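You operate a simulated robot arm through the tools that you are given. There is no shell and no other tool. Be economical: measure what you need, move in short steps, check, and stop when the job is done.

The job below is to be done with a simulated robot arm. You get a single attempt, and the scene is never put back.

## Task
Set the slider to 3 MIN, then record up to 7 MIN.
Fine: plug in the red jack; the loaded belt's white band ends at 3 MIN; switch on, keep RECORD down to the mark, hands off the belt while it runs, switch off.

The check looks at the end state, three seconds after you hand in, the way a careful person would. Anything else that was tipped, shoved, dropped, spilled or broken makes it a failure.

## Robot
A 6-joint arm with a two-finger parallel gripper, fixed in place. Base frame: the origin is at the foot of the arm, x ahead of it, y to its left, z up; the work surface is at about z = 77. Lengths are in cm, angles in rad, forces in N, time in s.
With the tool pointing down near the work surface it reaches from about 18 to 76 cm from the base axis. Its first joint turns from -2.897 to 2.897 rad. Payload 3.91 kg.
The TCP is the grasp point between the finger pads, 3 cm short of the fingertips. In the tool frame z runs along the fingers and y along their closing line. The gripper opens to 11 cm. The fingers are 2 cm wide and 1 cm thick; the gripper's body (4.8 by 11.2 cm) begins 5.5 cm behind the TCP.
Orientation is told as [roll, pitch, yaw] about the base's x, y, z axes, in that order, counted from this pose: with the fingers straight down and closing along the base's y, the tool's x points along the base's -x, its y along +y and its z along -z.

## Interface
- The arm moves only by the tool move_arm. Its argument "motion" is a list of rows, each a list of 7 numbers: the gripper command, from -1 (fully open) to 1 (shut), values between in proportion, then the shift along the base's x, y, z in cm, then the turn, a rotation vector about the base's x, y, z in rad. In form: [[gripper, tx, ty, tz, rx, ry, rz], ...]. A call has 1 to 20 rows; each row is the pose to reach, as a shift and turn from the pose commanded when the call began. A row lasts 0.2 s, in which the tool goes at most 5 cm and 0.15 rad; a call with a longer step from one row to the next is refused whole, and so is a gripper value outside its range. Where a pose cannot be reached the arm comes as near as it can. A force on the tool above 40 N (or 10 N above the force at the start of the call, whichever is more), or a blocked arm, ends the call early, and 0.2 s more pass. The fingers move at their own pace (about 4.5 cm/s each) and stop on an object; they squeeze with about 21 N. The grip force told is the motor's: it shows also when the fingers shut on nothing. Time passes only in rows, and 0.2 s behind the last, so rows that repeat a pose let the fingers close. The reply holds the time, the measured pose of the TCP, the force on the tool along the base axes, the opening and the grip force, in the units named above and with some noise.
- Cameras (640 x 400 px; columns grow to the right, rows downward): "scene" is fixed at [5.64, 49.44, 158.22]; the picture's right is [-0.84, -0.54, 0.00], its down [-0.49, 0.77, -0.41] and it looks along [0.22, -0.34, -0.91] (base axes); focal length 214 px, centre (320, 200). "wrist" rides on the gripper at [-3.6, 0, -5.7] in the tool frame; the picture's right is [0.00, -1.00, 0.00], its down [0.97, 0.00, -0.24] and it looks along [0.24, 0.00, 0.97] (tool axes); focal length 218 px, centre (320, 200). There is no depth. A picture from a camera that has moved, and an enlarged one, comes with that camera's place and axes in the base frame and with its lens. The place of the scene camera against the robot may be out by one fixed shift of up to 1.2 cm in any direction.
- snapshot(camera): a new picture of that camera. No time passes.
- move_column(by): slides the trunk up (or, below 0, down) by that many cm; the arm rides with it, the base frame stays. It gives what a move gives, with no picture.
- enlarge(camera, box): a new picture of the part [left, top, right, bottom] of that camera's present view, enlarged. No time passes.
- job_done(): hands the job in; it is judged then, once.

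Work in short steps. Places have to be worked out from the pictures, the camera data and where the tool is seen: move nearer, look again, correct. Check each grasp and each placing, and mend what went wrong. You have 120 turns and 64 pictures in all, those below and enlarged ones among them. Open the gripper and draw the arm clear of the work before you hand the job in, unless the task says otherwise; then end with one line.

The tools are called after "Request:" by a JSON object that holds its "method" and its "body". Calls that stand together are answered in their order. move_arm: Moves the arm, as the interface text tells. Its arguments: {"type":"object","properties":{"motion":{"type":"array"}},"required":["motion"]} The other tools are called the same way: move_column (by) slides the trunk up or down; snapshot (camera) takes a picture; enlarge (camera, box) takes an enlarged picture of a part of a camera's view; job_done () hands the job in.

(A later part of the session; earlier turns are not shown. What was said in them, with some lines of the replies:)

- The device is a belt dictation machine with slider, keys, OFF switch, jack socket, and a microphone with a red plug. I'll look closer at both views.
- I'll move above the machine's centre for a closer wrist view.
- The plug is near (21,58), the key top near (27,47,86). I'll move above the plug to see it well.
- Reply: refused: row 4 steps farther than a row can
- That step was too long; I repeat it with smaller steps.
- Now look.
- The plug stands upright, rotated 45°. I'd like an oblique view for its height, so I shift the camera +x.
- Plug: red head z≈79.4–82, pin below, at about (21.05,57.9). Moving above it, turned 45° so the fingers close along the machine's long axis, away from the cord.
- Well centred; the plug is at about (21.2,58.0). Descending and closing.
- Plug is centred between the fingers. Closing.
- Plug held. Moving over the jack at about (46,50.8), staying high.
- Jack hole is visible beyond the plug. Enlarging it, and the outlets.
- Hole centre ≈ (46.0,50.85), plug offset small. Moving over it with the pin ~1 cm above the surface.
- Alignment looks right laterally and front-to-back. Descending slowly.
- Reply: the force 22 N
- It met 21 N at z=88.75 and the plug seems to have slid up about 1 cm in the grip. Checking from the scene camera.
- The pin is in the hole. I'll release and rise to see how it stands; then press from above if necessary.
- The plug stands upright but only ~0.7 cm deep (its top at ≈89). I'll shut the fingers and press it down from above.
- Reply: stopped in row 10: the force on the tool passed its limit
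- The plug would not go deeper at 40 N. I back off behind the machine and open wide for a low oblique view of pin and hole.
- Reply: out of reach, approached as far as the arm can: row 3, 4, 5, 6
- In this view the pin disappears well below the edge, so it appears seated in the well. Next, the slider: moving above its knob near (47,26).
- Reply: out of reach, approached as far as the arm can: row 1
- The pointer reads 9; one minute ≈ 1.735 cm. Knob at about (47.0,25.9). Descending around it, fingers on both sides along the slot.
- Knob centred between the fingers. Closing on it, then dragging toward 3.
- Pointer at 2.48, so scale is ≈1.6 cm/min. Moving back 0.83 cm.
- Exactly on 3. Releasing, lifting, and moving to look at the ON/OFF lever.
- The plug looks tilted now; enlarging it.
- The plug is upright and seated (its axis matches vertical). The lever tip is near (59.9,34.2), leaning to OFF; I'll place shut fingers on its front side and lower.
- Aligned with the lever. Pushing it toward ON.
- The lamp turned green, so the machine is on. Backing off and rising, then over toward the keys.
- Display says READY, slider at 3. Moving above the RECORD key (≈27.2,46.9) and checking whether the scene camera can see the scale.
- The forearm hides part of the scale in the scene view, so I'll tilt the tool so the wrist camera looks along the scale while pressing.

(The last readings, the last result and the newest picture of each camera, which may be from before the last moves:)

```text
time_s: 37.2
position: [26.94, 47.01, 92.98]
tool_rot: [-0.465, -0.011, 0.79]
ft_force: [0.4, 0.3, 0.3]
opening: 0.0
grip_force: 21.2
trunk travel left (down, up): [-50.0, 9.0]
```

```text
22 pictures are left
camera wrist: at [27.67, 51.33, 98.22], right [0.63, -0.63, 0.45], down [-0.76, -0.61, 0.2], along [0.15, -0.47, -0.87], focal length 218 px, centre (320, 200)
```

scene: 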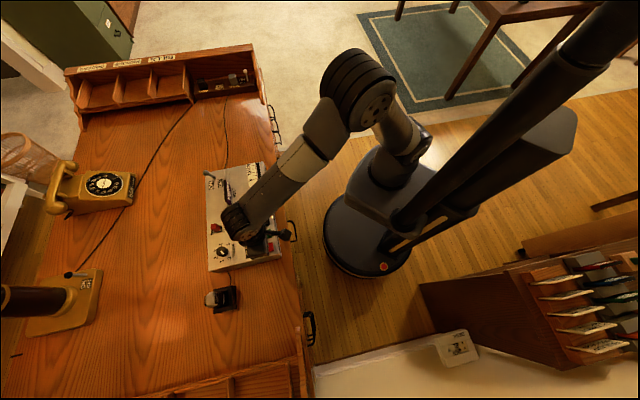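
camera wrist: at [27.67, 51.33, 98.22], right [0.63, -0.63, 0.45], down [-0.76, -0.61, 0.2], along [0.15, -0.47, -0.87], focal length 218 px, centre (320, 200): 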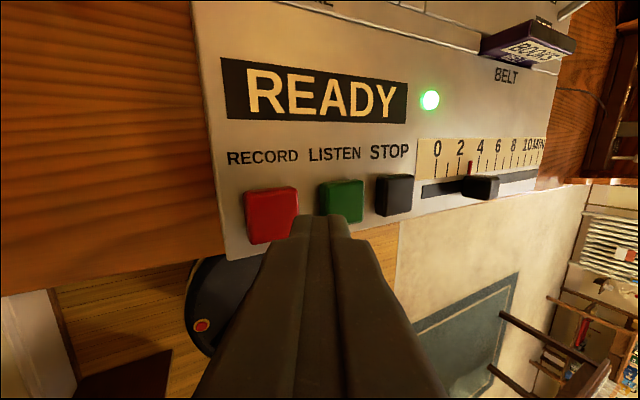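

The whole scale is visible and the finger corner is right over RECORD. Lowering until the key gives.

Request:
{"method": "move_arm", "body": {"motion": [[1, 0, 0, -1.5, 0, 0, 0], [1, 0, 0, -2.6, 0, 0, 0], [1, 0, 0, -3.1, 0, 0, 0], [1, 0, 0, -3.4, 0, 0, 0], [1, 0, 0, -3.7, 0, 0, 0]]}}

Request:
{"method": "enlarge", "body": {"camera": "wrist", "box": [200, 40, 600, 260]}}

```text
time_s: 38.4
position: [27.08, 47.09, 89.27]
tool_rot: [-0.467, -0.011, 0.79]
ft_force: [0.4, 0.7, 1.8]
opening: 0.0
grip_force: 20.8
trunk travel left (down, up): [-50.0, 9.0]
```

```text
1.60 times, centred on (400, 150) of wrist
camera zoom: at [27.66, 51.31, 94.49], right [0.63, -0.63, 0.45], down [-0.76, -0.62, 0.2], along [0.15, -0.47, -0.87], focal length 349 px, centre (192, 280)
```

zoom: 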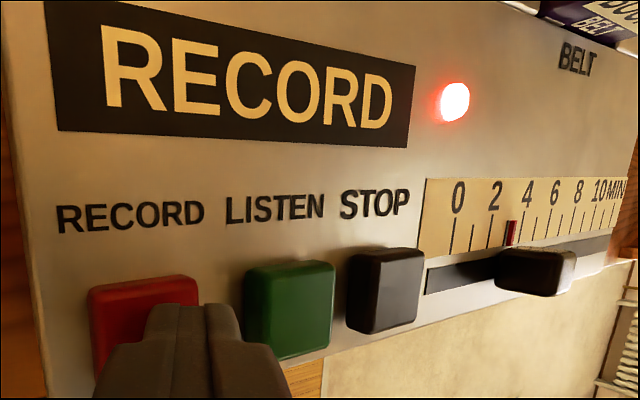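

RECORD is active with red lamp. Pressing slightly firmer and holding about 1 s, then reading the pointer.

Request:
{"method": "move_arm", "body": {"motion": [[1, 0, 0, -0.3, 0, 0, 0], [1, 0, 0, -0.3, 0, 0, 0], [1, 0, 0, -0.3, 0, 0, 0], [1, 0, 0, -0.3, 0, 0, 0]]}}

Request:
{"method": "enlarge", "body": {"camera": "wrist", "box": [440, 110, 600, 230]}}

```text
time_s: 39.4
position: [27.05, 47.12, 89.01]
tool_rot: [-0.467, -0.012, 0.79]
ft_force: [1.2, 1.4, 12.6]
opening: 0.02
grip_force: 20.8
trunk travel left (down, up): [-50.0, 9.0]
```

```text
3.33 times, centred on (520, 170) of wrist
camera zoom: at [27.64, 51.28, 94.24], right [0.63, -0.63, 0.45], down [-0.76, -0.62, 0.2], along [0.15, -0.47, -0.87], focal length 728 px, centre (-347, 300)
```

zoom: 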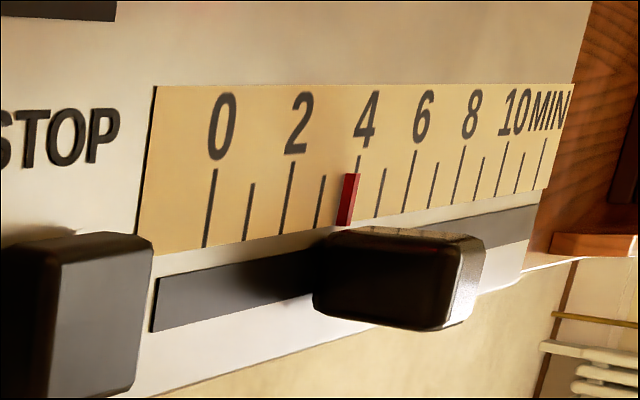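

Pointer is around 3.9. Holding another second to measure the rate.

Request:
{"method": "move_arm", "body": {"motion": [[1, 0, 0, 0, 0, 0, 0], [1, 0, 0, 0, 0, 0, 0], [1, 0, 0, 0, 0, 0, 0], [1, 0, 0, 0, 0, 0, 0]]}}

Request:
{"method": "enlarge", "body": {"camera": "wrist", "box": [440, 110, 600, 230]}}

```text
time_s: 40.4
position: [27.04, 47.13, 88.97]
tool_rot: [-0.467, -0.011, 0.79]
ft_force: [0.7, 1.2, 15.3]
opening: 0.01
grip_force: 21.1
trunk travel left (down, up): [-50.0, 9.0]
```

```text
3.33 times, centred on (520, 170) of wrist
camera zoom: at [27.62, 51.25, 94.21], right [0.63, -0.63, 0.45], down [-0.76, -0.62, 0.2], along [0.15, -0.47, -0.87], focal length 728 px, centre (-347, 300)
```

zoom: 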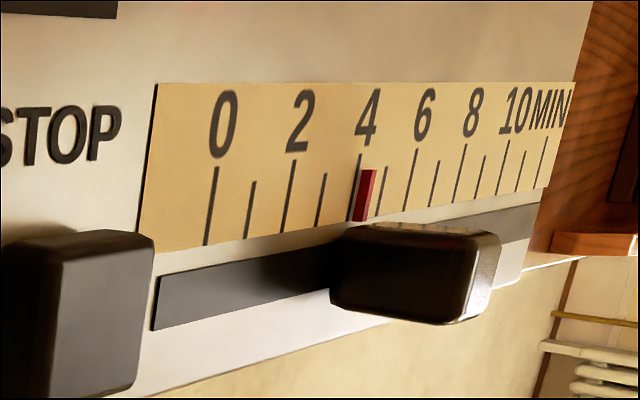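

Rate ≈0.5 min/s. Holding 3 s more, then measuring again.

Request:
{"method": "move_arm", "body": {"motion": [[1, 0, 0, 0, 0, 0, 0], [1, 0, 0, 0, 0, 0, 0], [1, 0, 0, 0, 0, 0, 0], [1, 0, 0, 0, 0, 0, 0], [1, 0, 0, 0, 0, 0, 0], [1, 0, 0, 0, 0, 0, 0], [1, 0, 0, 0, 0, 0, 0], [1, 0, 0, 0, 0, 0, 0], [1, 0, 0, 0, 0, 0, 0], [1, 0, 0, 0, 0, 0, 0], [1, 0, 0, 0, 0, 0, 0], [1, 0, 0, 0, 0, 0, 0], [1, 0, 0, 0, 0, 0, 0], [1, 0, 0, 0, 0, 0, 0]]}}

Request:
{"method": "enlarge", "body": {"camera": "wrist", "box": [500, 120, 600, 190]}}

Request:
{"method": "enlarge", "body": {"camera": "scene", "box": [220, 150, 300, 220]}}

```text
time_s: 43.4
position: [26.95, 47.1, 89.05]
tool_rot: [-0.467, -0.009, 0.789]
ft_force: [0.5, 0.3, 14.5]
opening: 0.0
grip_force: 20.6
trunk travel left (down, up): [-50.0, 9.0]
```

```text
5.71 times, centred on (550, 155) of wrist
camera zoom: at [27.62, 51.25, 94.22], right [0.63, -0.63, 0.45], down [-0.76, -0.62, 0.2], along [0.15, -0.47, -0.87], focal length 1247 px, centre (-994, 457)
```

zoom: 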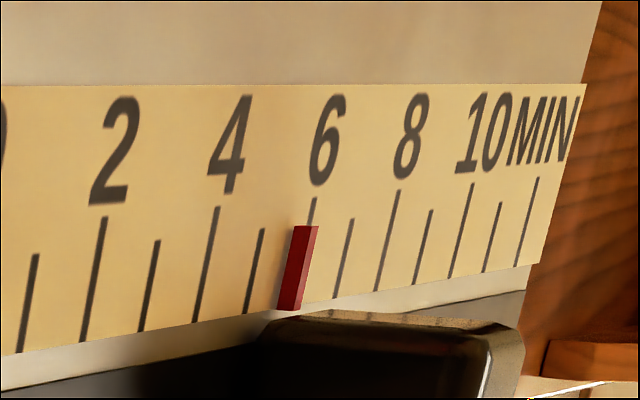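

```text
5.71 times, centred on (260, 185) of scene
camera zoom: at [5.64, 49.44, 158.22], right [-0.84, -0.54, 0.0], down [-0.49, 0.77, -0.41], along [0.22, -0.34, -0.91], focal length 1226 px, centre (663, 286)
```

zoom: 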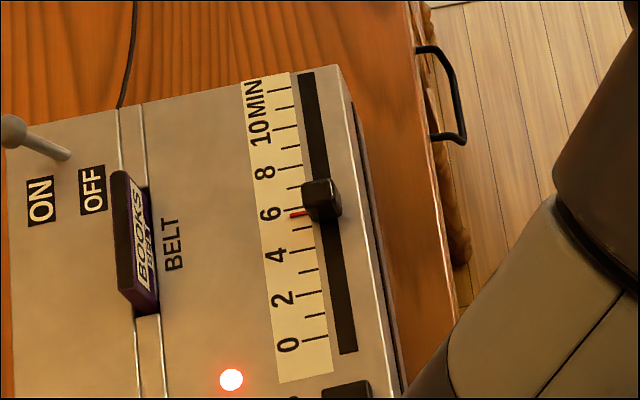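

The scene camera can see the pointer well, so I'll enlarge that for an exact reading.

Request:
{"method": "enlarge", "body": {"camera": "scene", "box": [246, 165, 282, 200]}}

```text
11.43 times, centred on (264, 182) of scene
camera zoom: at [5.64, 49.44, 158.22], right [-0.84, -0.54, 0.0], down [-0.49, 0.77, -0.41], along [0.22, -0.34, -0.91], focal length 2451 px, centre (960, 400)
```

zoom: 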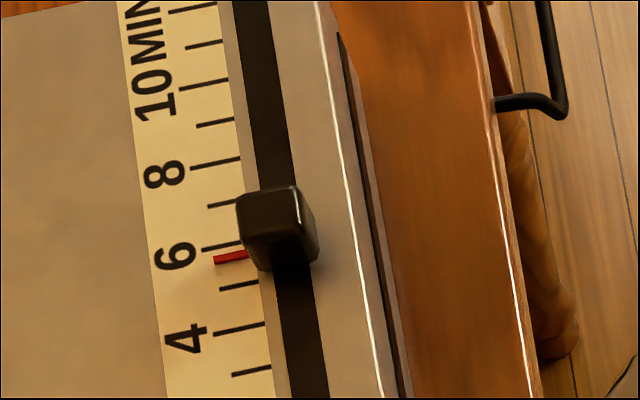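

Reading ≈5.68 at 43.4 s. Holding 1.8 s more before the last reading.

Request:
{"method": "move_arm", "body": {"motion": [[1, 0, 0, 0, 0, 0, 0], [1, 0, 0, 0, 0, 0, 0], [1, 0, 0, 0, 0, 0, 0], [1, 0, 0, 0, 0, 0, 0], [1, 0, 0, 0, 0, 0, 0], [1, 0, 0, 0, 0, 0, 0], [1, 0, 0, 0, 0, 0, 0], [1, 0, 0, 0, 0, 0, 0]]}}

Request:
{"method": "enlarge", "body": {"camera": "scene", "box": [246, 165, 282, 200]}}

```text
time_s: 45.2
position: [26.93, 46.94, 88.96]
tool_rot: [-0.465, -0.01, 0.791]
ft_force: [0.8, -0.2, 14.5]
opening: 0.01
grip_force: 20.4
trunk travel left (down, up): [-50.0, 9.0]
```

```text
11.43 times, centred on (264, 182) of scene
camera zoom: at [5.64, 49.44, 158.22], right [-0.84, -0.54, 0.0], down [-0.49, 0.77, -0.41], along [0.22, -0.34, -0.91], focal length 2451 px, centre (960, 400)
```

zoom: 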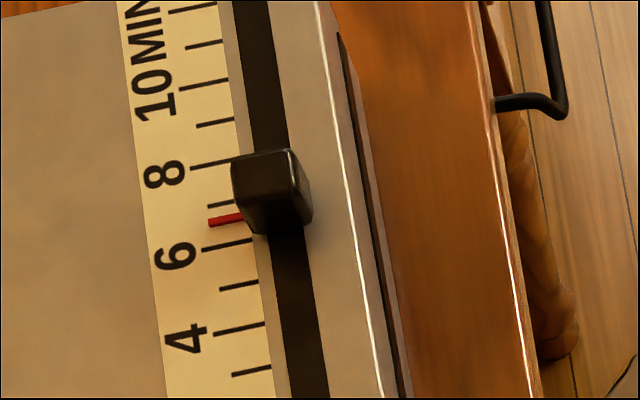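

Reading ≈6.57, rate 0.5 min/s. Hold four more rows (0.8 s), then lift off quickly.

Request:
{"method": "move_arm", "body": {"motion": [[1, 0, 0, 0, 0, 0, 0], [1, 0, 0, 0, 0, 0, 0], [1, 0, 0, 0, 0, 0, 0], [1, 0, 0, 0, 0, 0, 0], [1, 0, 0, 3.5, 0, 0, 0], [1, 0, 0, 6, 0, 0, 0], [1, 0, 0, 6, 0, 0, 0]]}}

Request:
{"method": "enlarge", "body": {"camera": "scene", "box": [246, 165, 282, 200]}}

Request:
{"method": "snapshot", "body": {"camera": "wrist"}}

```text
time_s: 46.8
position: [27.06, 47.15, 95.06]
tool_rot: [-0.466, -0.009, 0.792]
ft_force: [-0.8, -0.2, 0.8]
opening: 0.0
grip_force: 20.9
trunk travel left (down, up): [-50.0, 9.0]
```

```text
11.43 times, centred on (264, 182) of scene
camera zoom: at [5.64, 49.44, 158.22], right [-0.84, -0.54, 0.0], down [-0.49, 0.77, -0.41], along [0.22, -0.34, -0.91], focal length 2451 px, centre (960, 400)
```

zoom: 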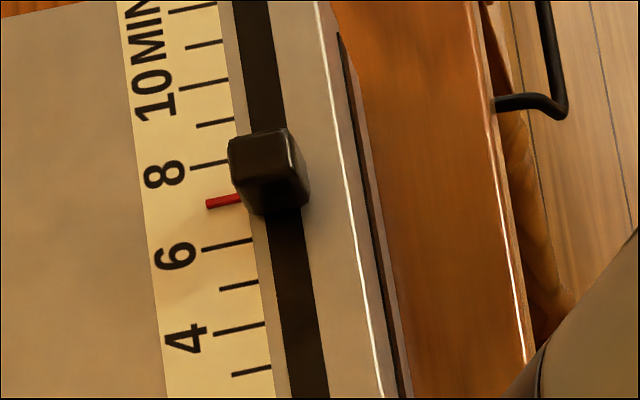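

```text
13 pictures are left
camera wrist: at [27.68, 51.29, 100.22], right [0.63, -0.63, 0.45], down [-0.76, -0.61, 0.21], along [0.15, -0.47, -0.87], focal length 218 px, centre (320, 200)
```

wrist: 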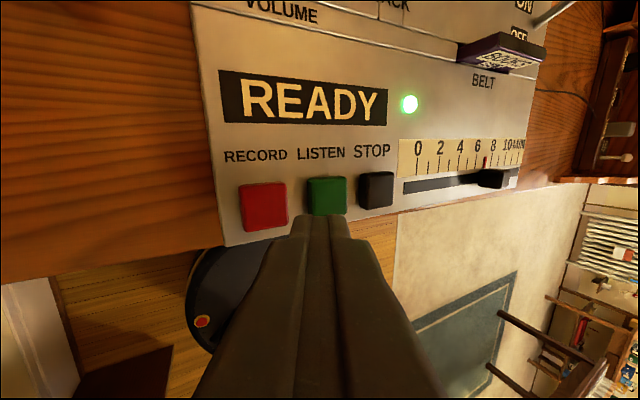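

Pointer sits exactly on 7 and the machine shows READY. Untilting and going back to the lever to switch off.

Request:
{"method": "move_arm", "body": {"motion": [[1, 1, -0.5, 3, 0.1, 0.1, 0], [0.5, 4, -1.5, 5, 0.2, 0.2, 0], [0.1, 8, -3, 5, 0.3, 0.3, 0], [0.1, 12, -5, 5, 0.33, 0.33, 0], [0.1, 16, -7, 5, 0.33, 0.33, 0], [0.1, 20, -9, 5, 0.33, 0.33, 0], [0.1, 24, -11, 5, 0.33, 0.33, 0], [0.1, 28, -12.5, 5, 0.33, 0.33, 0], [0.1, 31, -13.5, 5, 0.33, 0.33, 0], [0.1, 33, -13, 5, 0.33, 0.33, 0], [0.1, 33, -13, 5, 0.33, 0.33, 0]]}}

Request:
{"method": "snapshot", "body": {"camera": "wrist"}}

```text
time_s: 49.2
position: [59.91, 34.06, 99.98]
tool_rot: [0.003, -0.009, 0.784]
ft_force: [0.3, -0.2, 0.3]
opening: 4.93
grip_force: 0.1
trunk travel left (down, up): [-50.0, 9.0]
```

```text
12 pictures are left
camera wrist: at [62.52, 36.49, 105.75], right [0.71, -0.71, 0.0], down [-0.69, -0.69, 0.23], along [-0.16, -0.16, -0.97], focal length 218 px, centre (320, 200)
```

wrist: 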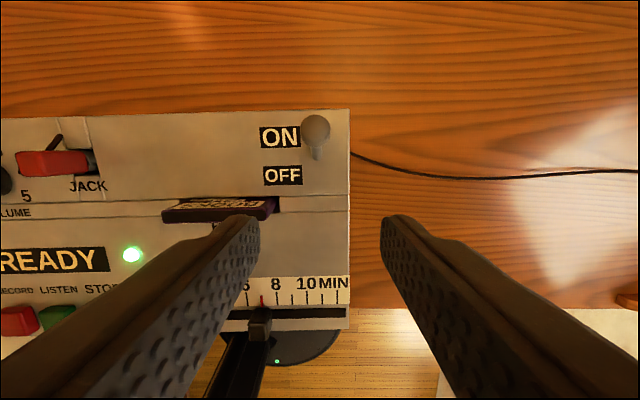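

Lever knob at about (63.2,37.6,89). I'll straddle it and grip it to pull it toward OFF.

Request:
{"method": "move_arm", "body": {"motion": [[0.1, 1.5, 1.7, -2, 0, 0, 0], [0.1, 3.0, 3.3, -4, 0, 0, 0], [0.1, 3.0, 3.3, -7, 0, 0, 0], [0.1, 3.0, 3.3, -9.4, 0, 0, 0], [0.1, 3.0, 3.3, -9.4, 0, 0, 0]]}}

Request:
{"method": "snapshot", "body": {"camera": "wrist"}}

```text
time_s: 50.4
position: [63.03, 37.36, 90.53]
tool_rot: [0.002, -0.01, 0.786]
ft_force: [0.5, 0.4, -0.4]
opening: 4.97
grip_force: 0.1
trunk travel left (down, up): [-50.0, 9.0]
```

```text
11 pictures are left
camera wrist: at [65.45, 39.78, 96.36], right [0.71, -0.71, 0.0], down [-0.69, -0.69, 0.23], along [-0.16, -0.16, -0.97], focal length 218 px, centre (320, 200)
```

wrist: 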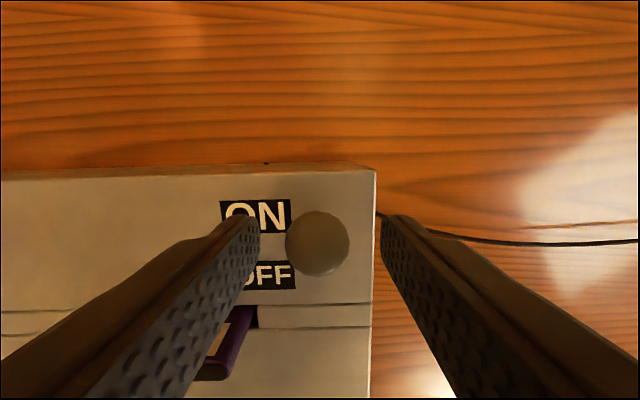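

Knob centred. Closing and pulling it along its arc to OFF.

Request:
{"method": "move_arm", "body": {"motion": [[1, 0, 0, 0, 0, 0, 0], [1, 0, 0, 0, 0, 0, 0], [1, 0, 0, 0, 0, 0, 0], [1, 0, 0, 0, 0, 0, 0], [1, -0.4, -0.4, 0.2, 0, 0, 0], [1, -0.9, -0.9, 0.45, 0, 0, 0], [1, -1.5, -1.5, 0.55, 0, 0, 0], [1, -2.1, -2.1, 0.45, 0, 0, 0], [1, -2.6, -2.6, 0.2, 0, 0, 0], [1, -3.0, -3.0, 0, 0, 0, 0]]}}

Request:
{"method": "snapshot", "body": {"camera": "wrist"}}

```text
time_s: 52.6
position: [60.13, 34.47, 90.65]
tool_rot: [-0.001, -0.013, 0.785]
ft_force: [9.6, 1.0, -0.2]
opening: 2.11
grip_force: 20.3
trunk travel left (down, up): [-50.0, 9.0]
```

```text
10 pictures are left
camera wrist: at [62.59, 36.79, 96.52], right [0.71, -0.71, 0.0], down [-0.69, -0.69, 0.23], along [-0.16, -0.16, -0.97], focal length 218 px, centre (320, 200)
```

wrist: 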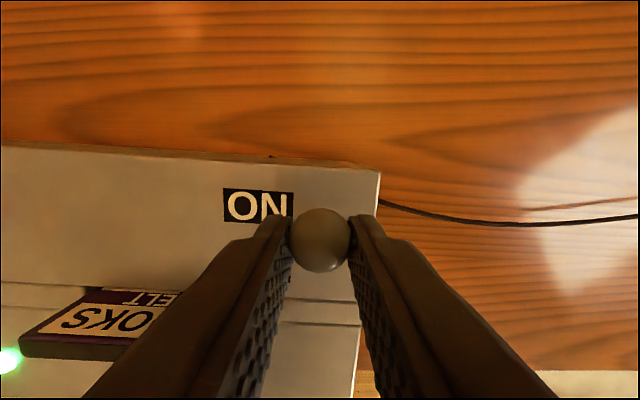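

The lever did not turn — the machine itself swung with it (its edge is now skewed). I'll carefully reverse the same path while still gripping to bring it back.

Request:
{"method": "move_arm", "body": {"motion": [[1, 0.4, 0.4, 0.1, 0, 0, 0], [1, 0.8, 0.8, 0.2, 0, 0, 0], [1, 1.2, 1.2, 0.2, 0, 0, 0], [1, 1.6, 1.6, 0.2, 0, 0, 0], [1, 2.0, 2.0, 0.1, 0, 0, 0], [1, 2.4, 2.4, 0.05, 0, 0, 0], [1, 2.7, 2.7, 0, 0, 0, 0], [1, 3.0, 3.0, 0, 0, 0, 0], [1, 3.0, 3.0, 0, 0, 0, 0]]}}

Request:
{"method": "snapshot", "body": {"camera": "wrist"}}

```text
time_s: 54.6
position: [62.92, 37.47, 90.74]
tool_rot: [0.001, -0.012, 0.786]
ft_force: [-6.6, -1.8, -0.4]
opening: 2.1
grip_force: 20.8
trunk travel left (down, up): [-50.0, 9.0]
```

```text
9 pictures are left
camera wrist: at [65.45, 39.77, 96.49], right [0.71, -0.71, 0.0], down [-0.69, -0.69, 0.23], along [-0.16, -0.16, -0.97], focal length 218 px, centre (320, 200)
```

wrist: 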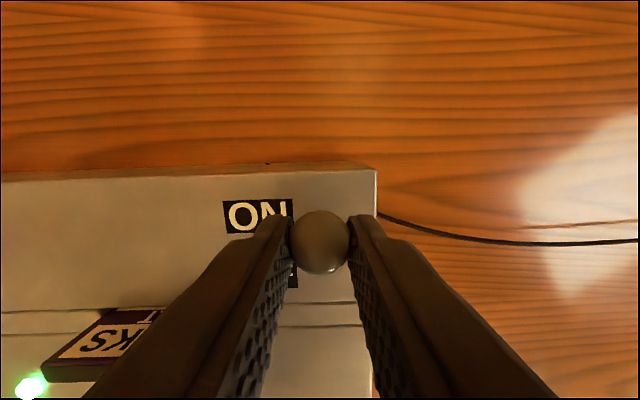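

The machine is back within a pixel or two of its former place. Gripping blocks the lever's rotation, so I'll instead turn the hand 90° and pull with just the far finger behind the knob. Releasing and lifting first.

Request:
{"method": "move_arm", "body": {"motion": [[0.6, 0, 0, 0, 0, 0, 0], [0.3, 0, 0, 0, 0, 0, 0], [0.1, 0, 0, 0, 0, 0, 0], [0.1, 0, 0, 0, 0, 0, 0], [0.1, 0, 0, 3, 0, 0, 0], [0.1, -1, -1, 6, 0, 0, 0], [0.1, -3, -3, 8, 0, 0, -0.14], [0.1, -4, -4, 8, 0, 0, -0.28], [0.1, -4, -4, 8, 0, 0, -0.42], [0.1, -4, -4, 8, 0, 0, -0.56], [0, -4, -4, 8, 0, 0, -0.7], [-0.1, -4, -4, 8, 0, 0, -0.84], [-0.1, -4, -4, 8, 0, 0, -0.98], [-0.1, -4, -4, 8, 0, 0, -1.12], [-0.1, -4, -4, 8, 0, 0, -1.26], [-0.1, -4, -4, 8, 0, 0, -1.4], [-0.1, -4, -4, 8, 0, 0, -1.54], [-0.1, -4, -4, 8, 0, 0, -1.571], [-0.1, -4, -4, 8, 0, 0, -1.571]]}}

Request:
{"method": "snapshot", "body": {"camera": "wrist"}}

```text
time_s: 58.6
position: [58.97, 33.43, 98.55]
tool_rot: [0.002, -0.008, -0.788]
ft_force: [0.5, -0.1, 0.1]
opening: 6.07
grip_force: 0.0
trunk travel left (down, up): [-50.0, 9.0]
```

```text
8 pictures are left
camera wrist: at [61.47, 30.78, 104.4], right [-0.71, -0.71, 0.0], down [-0.69, 0.69, 0.23], along [-0.16, 0.16, -0.97], focal length 218 px, centre (320, 200)
```

wrist: 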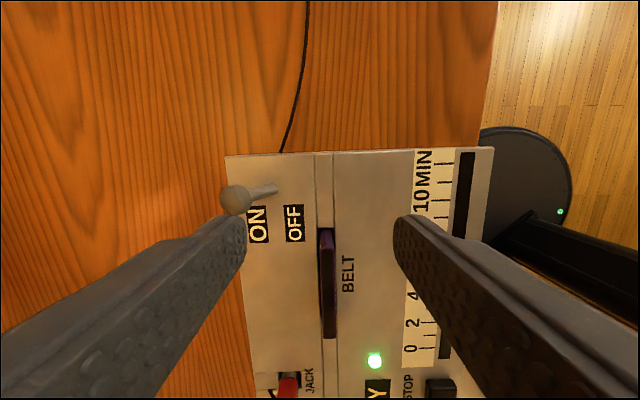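

Knob at (63.2,37.55). Straddling it front-to-back, then drawing the far finger toward OFF gently.

Request:
{"method": "move_arm", "body": {"motion": [[-0.1, 2, 2, 0, 0, 0, 0], [-0.1, 4.05, 3.9, 0, 0, 0, 0], [-0.1, 4.05, 3.9, -3, 0, 0, 0], [-0.1, 4.05, 3.9, -6, 0, 0, 0], [-0.1, 4.05, 3.9, -7.75, 0, 0, 0], [-0.1, 4.05, 3.9, -7.75, 0, 0, 0]]}}

Request:
{"method": "snapshot", "body": {"camera": "wrist"}}

```text
time_s: 60.0
position: [63.03, 37.4, 90.86]
tool_rot: [0.0, -0.01, -0.785]
ft_force: [-0.3, 0.0, -0.2]
opening: 6.07
grip_force: 0.0
trunk travel left (down, up): [-50.0, 9.0]
```

```text
7 pictures are left
camera wrist: at [65.47, 34.71, 96.55], right [-0.71, -0.71, 0.0], down [-0.69, 0.69, 0.23], along [-0.16, 0.16, -0.97], focal length 218 px, centre (320, 200)
```

wrist: 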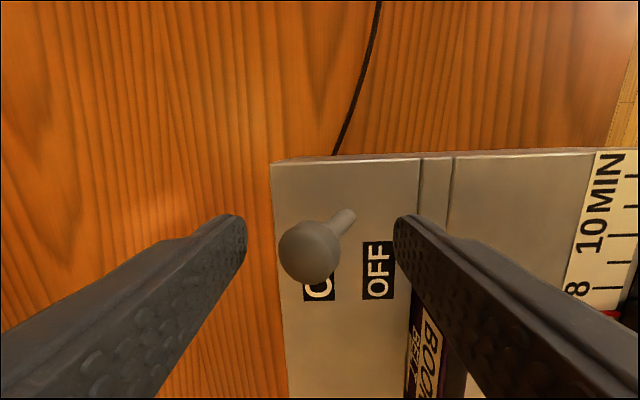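

Far finger is behind the knob, belt clear of the near finger. Drawing slowly toward the front.

Request:
{"method": "move_arm", "body": {"motion": [[-0.1, -0.5, -0.5, 0, 0, 0, 0], [-0.1, -1.0, -1.0, 0, 0, 0, 0], [-0.1, -1.4, -1.4, 0, 0, 0, 0], [-0.1, -1.8, -1.8, 0, 0, 0, 0], [-0.1, -2.2, -2.2, 0, 0, 0, 0], [-0.1, -2.6, -2.6, 0, 0, 0, 0], [-0.1, -3.0, -3.0, 0, 0, 0, 0]]}}

Request:
{"method": "snapshot", "body": {"camera": "wrist"}}

```text
time_s: 61.6
position: [59.96, 34.3, 90.65]
tool_rot: [0.001, -0.01, -0.783]
ft_force: [0.5, -0.6, -0.2]
opening: 6.04
grip_force: 0.1
trunk travel left (down, up): [-50.0, 9.0]
```

```text
6 pictures are left
camera wrist: at [62.47, 31.66, 96.59], right [-0.71, -0.71, 0.0], down [-0.69, 0.69, 0.23], along [-0.16, 0.16, -0.97], focal length 218 px, centre (320, 200)
```

wrist: 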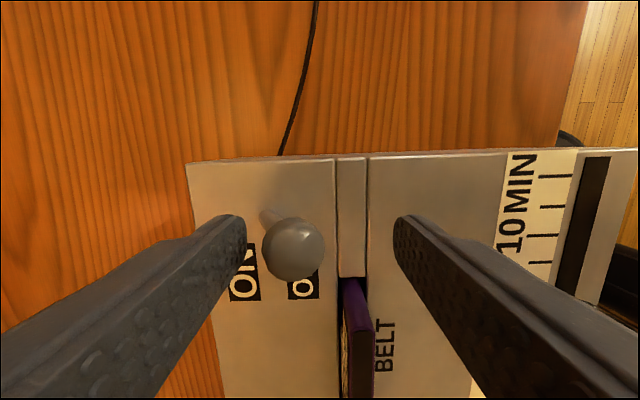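

The lever snapped to OFF with the machine unmoved. Lifting clear, back toward the arm, and checking.

Request:
{"method": "move_arm", "body": {"motion": [[-0.1, 0.2, 0.2, 2, 0, 0, 0], [-0.1, 0.2, 0.2, 6, 0, 0, 0], [-0.1, -1, -1, 10, 0, 0, 0], [-0.1, -3, -4, 13, 0, 0, 0], [-0.1, -6, -7, 14, 0, 0, 0], [-0.1, -9, -10, 14, 0, 0, 0], [-0.1, -12, -13, 14, 0, 0, 0], [-0.1, -15, -16, 14, 0, 0, 0], [-0.1, -18, -19, 14, 0, 0, 0], [-0.1, -21, -22, 14, 0, 0, 0], [-0.1, -24, -25, 14, 0, 0, 0], [-0.1, -24, -25, 14, 0, 0, 0]]}}

Request:
{"method": "enlarge", "body": {"camera": "scene", "box": [180, 140, 320, 320]}}

```text
time_s: 64.2
position: [35.98, 9.09, 104.91]
tool_rot: [0.003, -0.009, -0.785]
ft_force: [0.2, -0.7, 0.0]
opening: 6.06
grip_force: 0.0
trunk travel left (down, up): [-50.0, 9.0]
```

```text
2.22 times, centred on (250, 230) of scene
camera zoom: at [5.64, 49.44, 158.22], right [-0.84, -0.54, 0.0], down [-0.49, 0.77, -0.41], along [0.22, -0.34, -0.91], focal length 477 px, centre (476, 133)
```

zoom: 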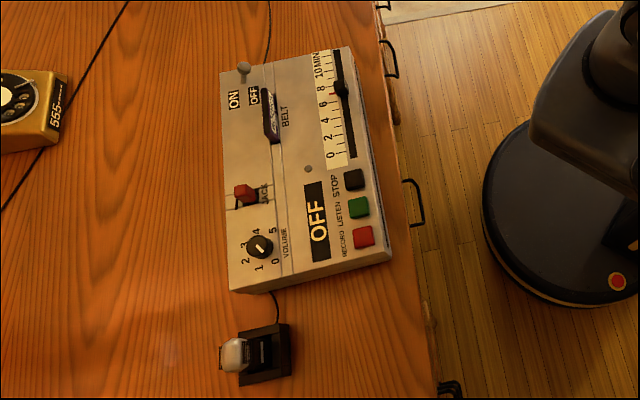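

Machine is OFF, plug in, slider near 7. One close check of the pointer and plug.

Request:
{"method": "enlarge", "body": {"camera": "scene", "box": [246, 165, 282, 200]}}

Request:
{"method": "enlarge", "body": {"camera": "scene", "box": [185, 205, 265, 265]}}

```text
11.43 times, centred on (264, 182) of scene
camera zoom: at [5.64, 49.44, 158.22], right [-0.84, -0.54, 0.0], down [-0.49, 0.77, -0.41], along [0.22, -0.34, -0.91], focal length 2451 px, centre (960, 400)
```

zoom: 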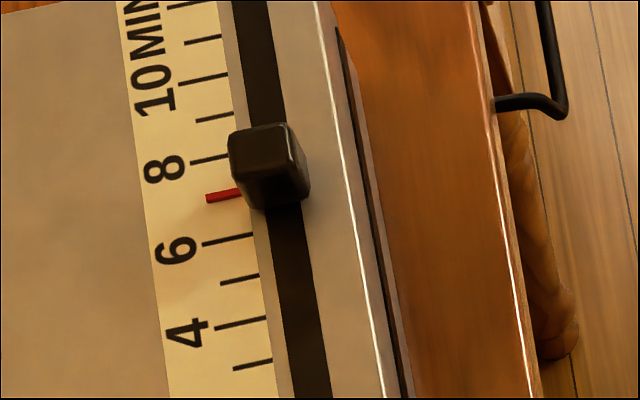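

```text
6.67 times, centred on (225, 235) of scene
camera zoom: at [5.64, 49.44, 158.22], right [-0.84, -0.54, 0.0], down [-0.49, 0.77, -0.41], along [0.22, -0.34, -0.91], focal length 1430 px, centre (953, -33)
```

zoom: 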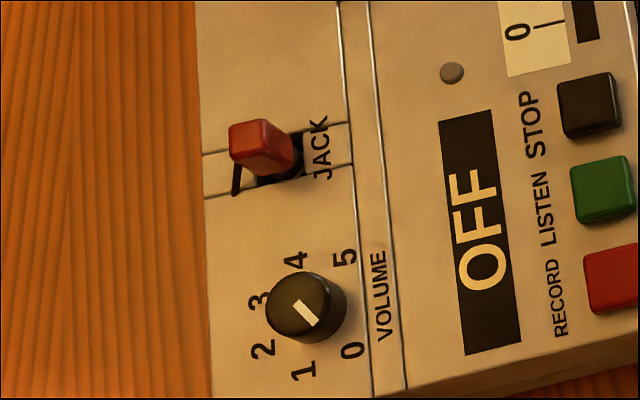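

The pointer is still on 7, the plug is upright in the jack, the display reads OFF, and the arm is clear. Handing in.

Request:
{"method": "job_done", "body": {}}

```text
The job is handed in.
```

I set the slider to 3 MIN and recorded up to 7 MIN; the red jack is plugged in and the machine is switched off. However, working the ON/OFF lever nudged the machine: it now sits turned about 1.5°, roughly 0.7 cm at one end.
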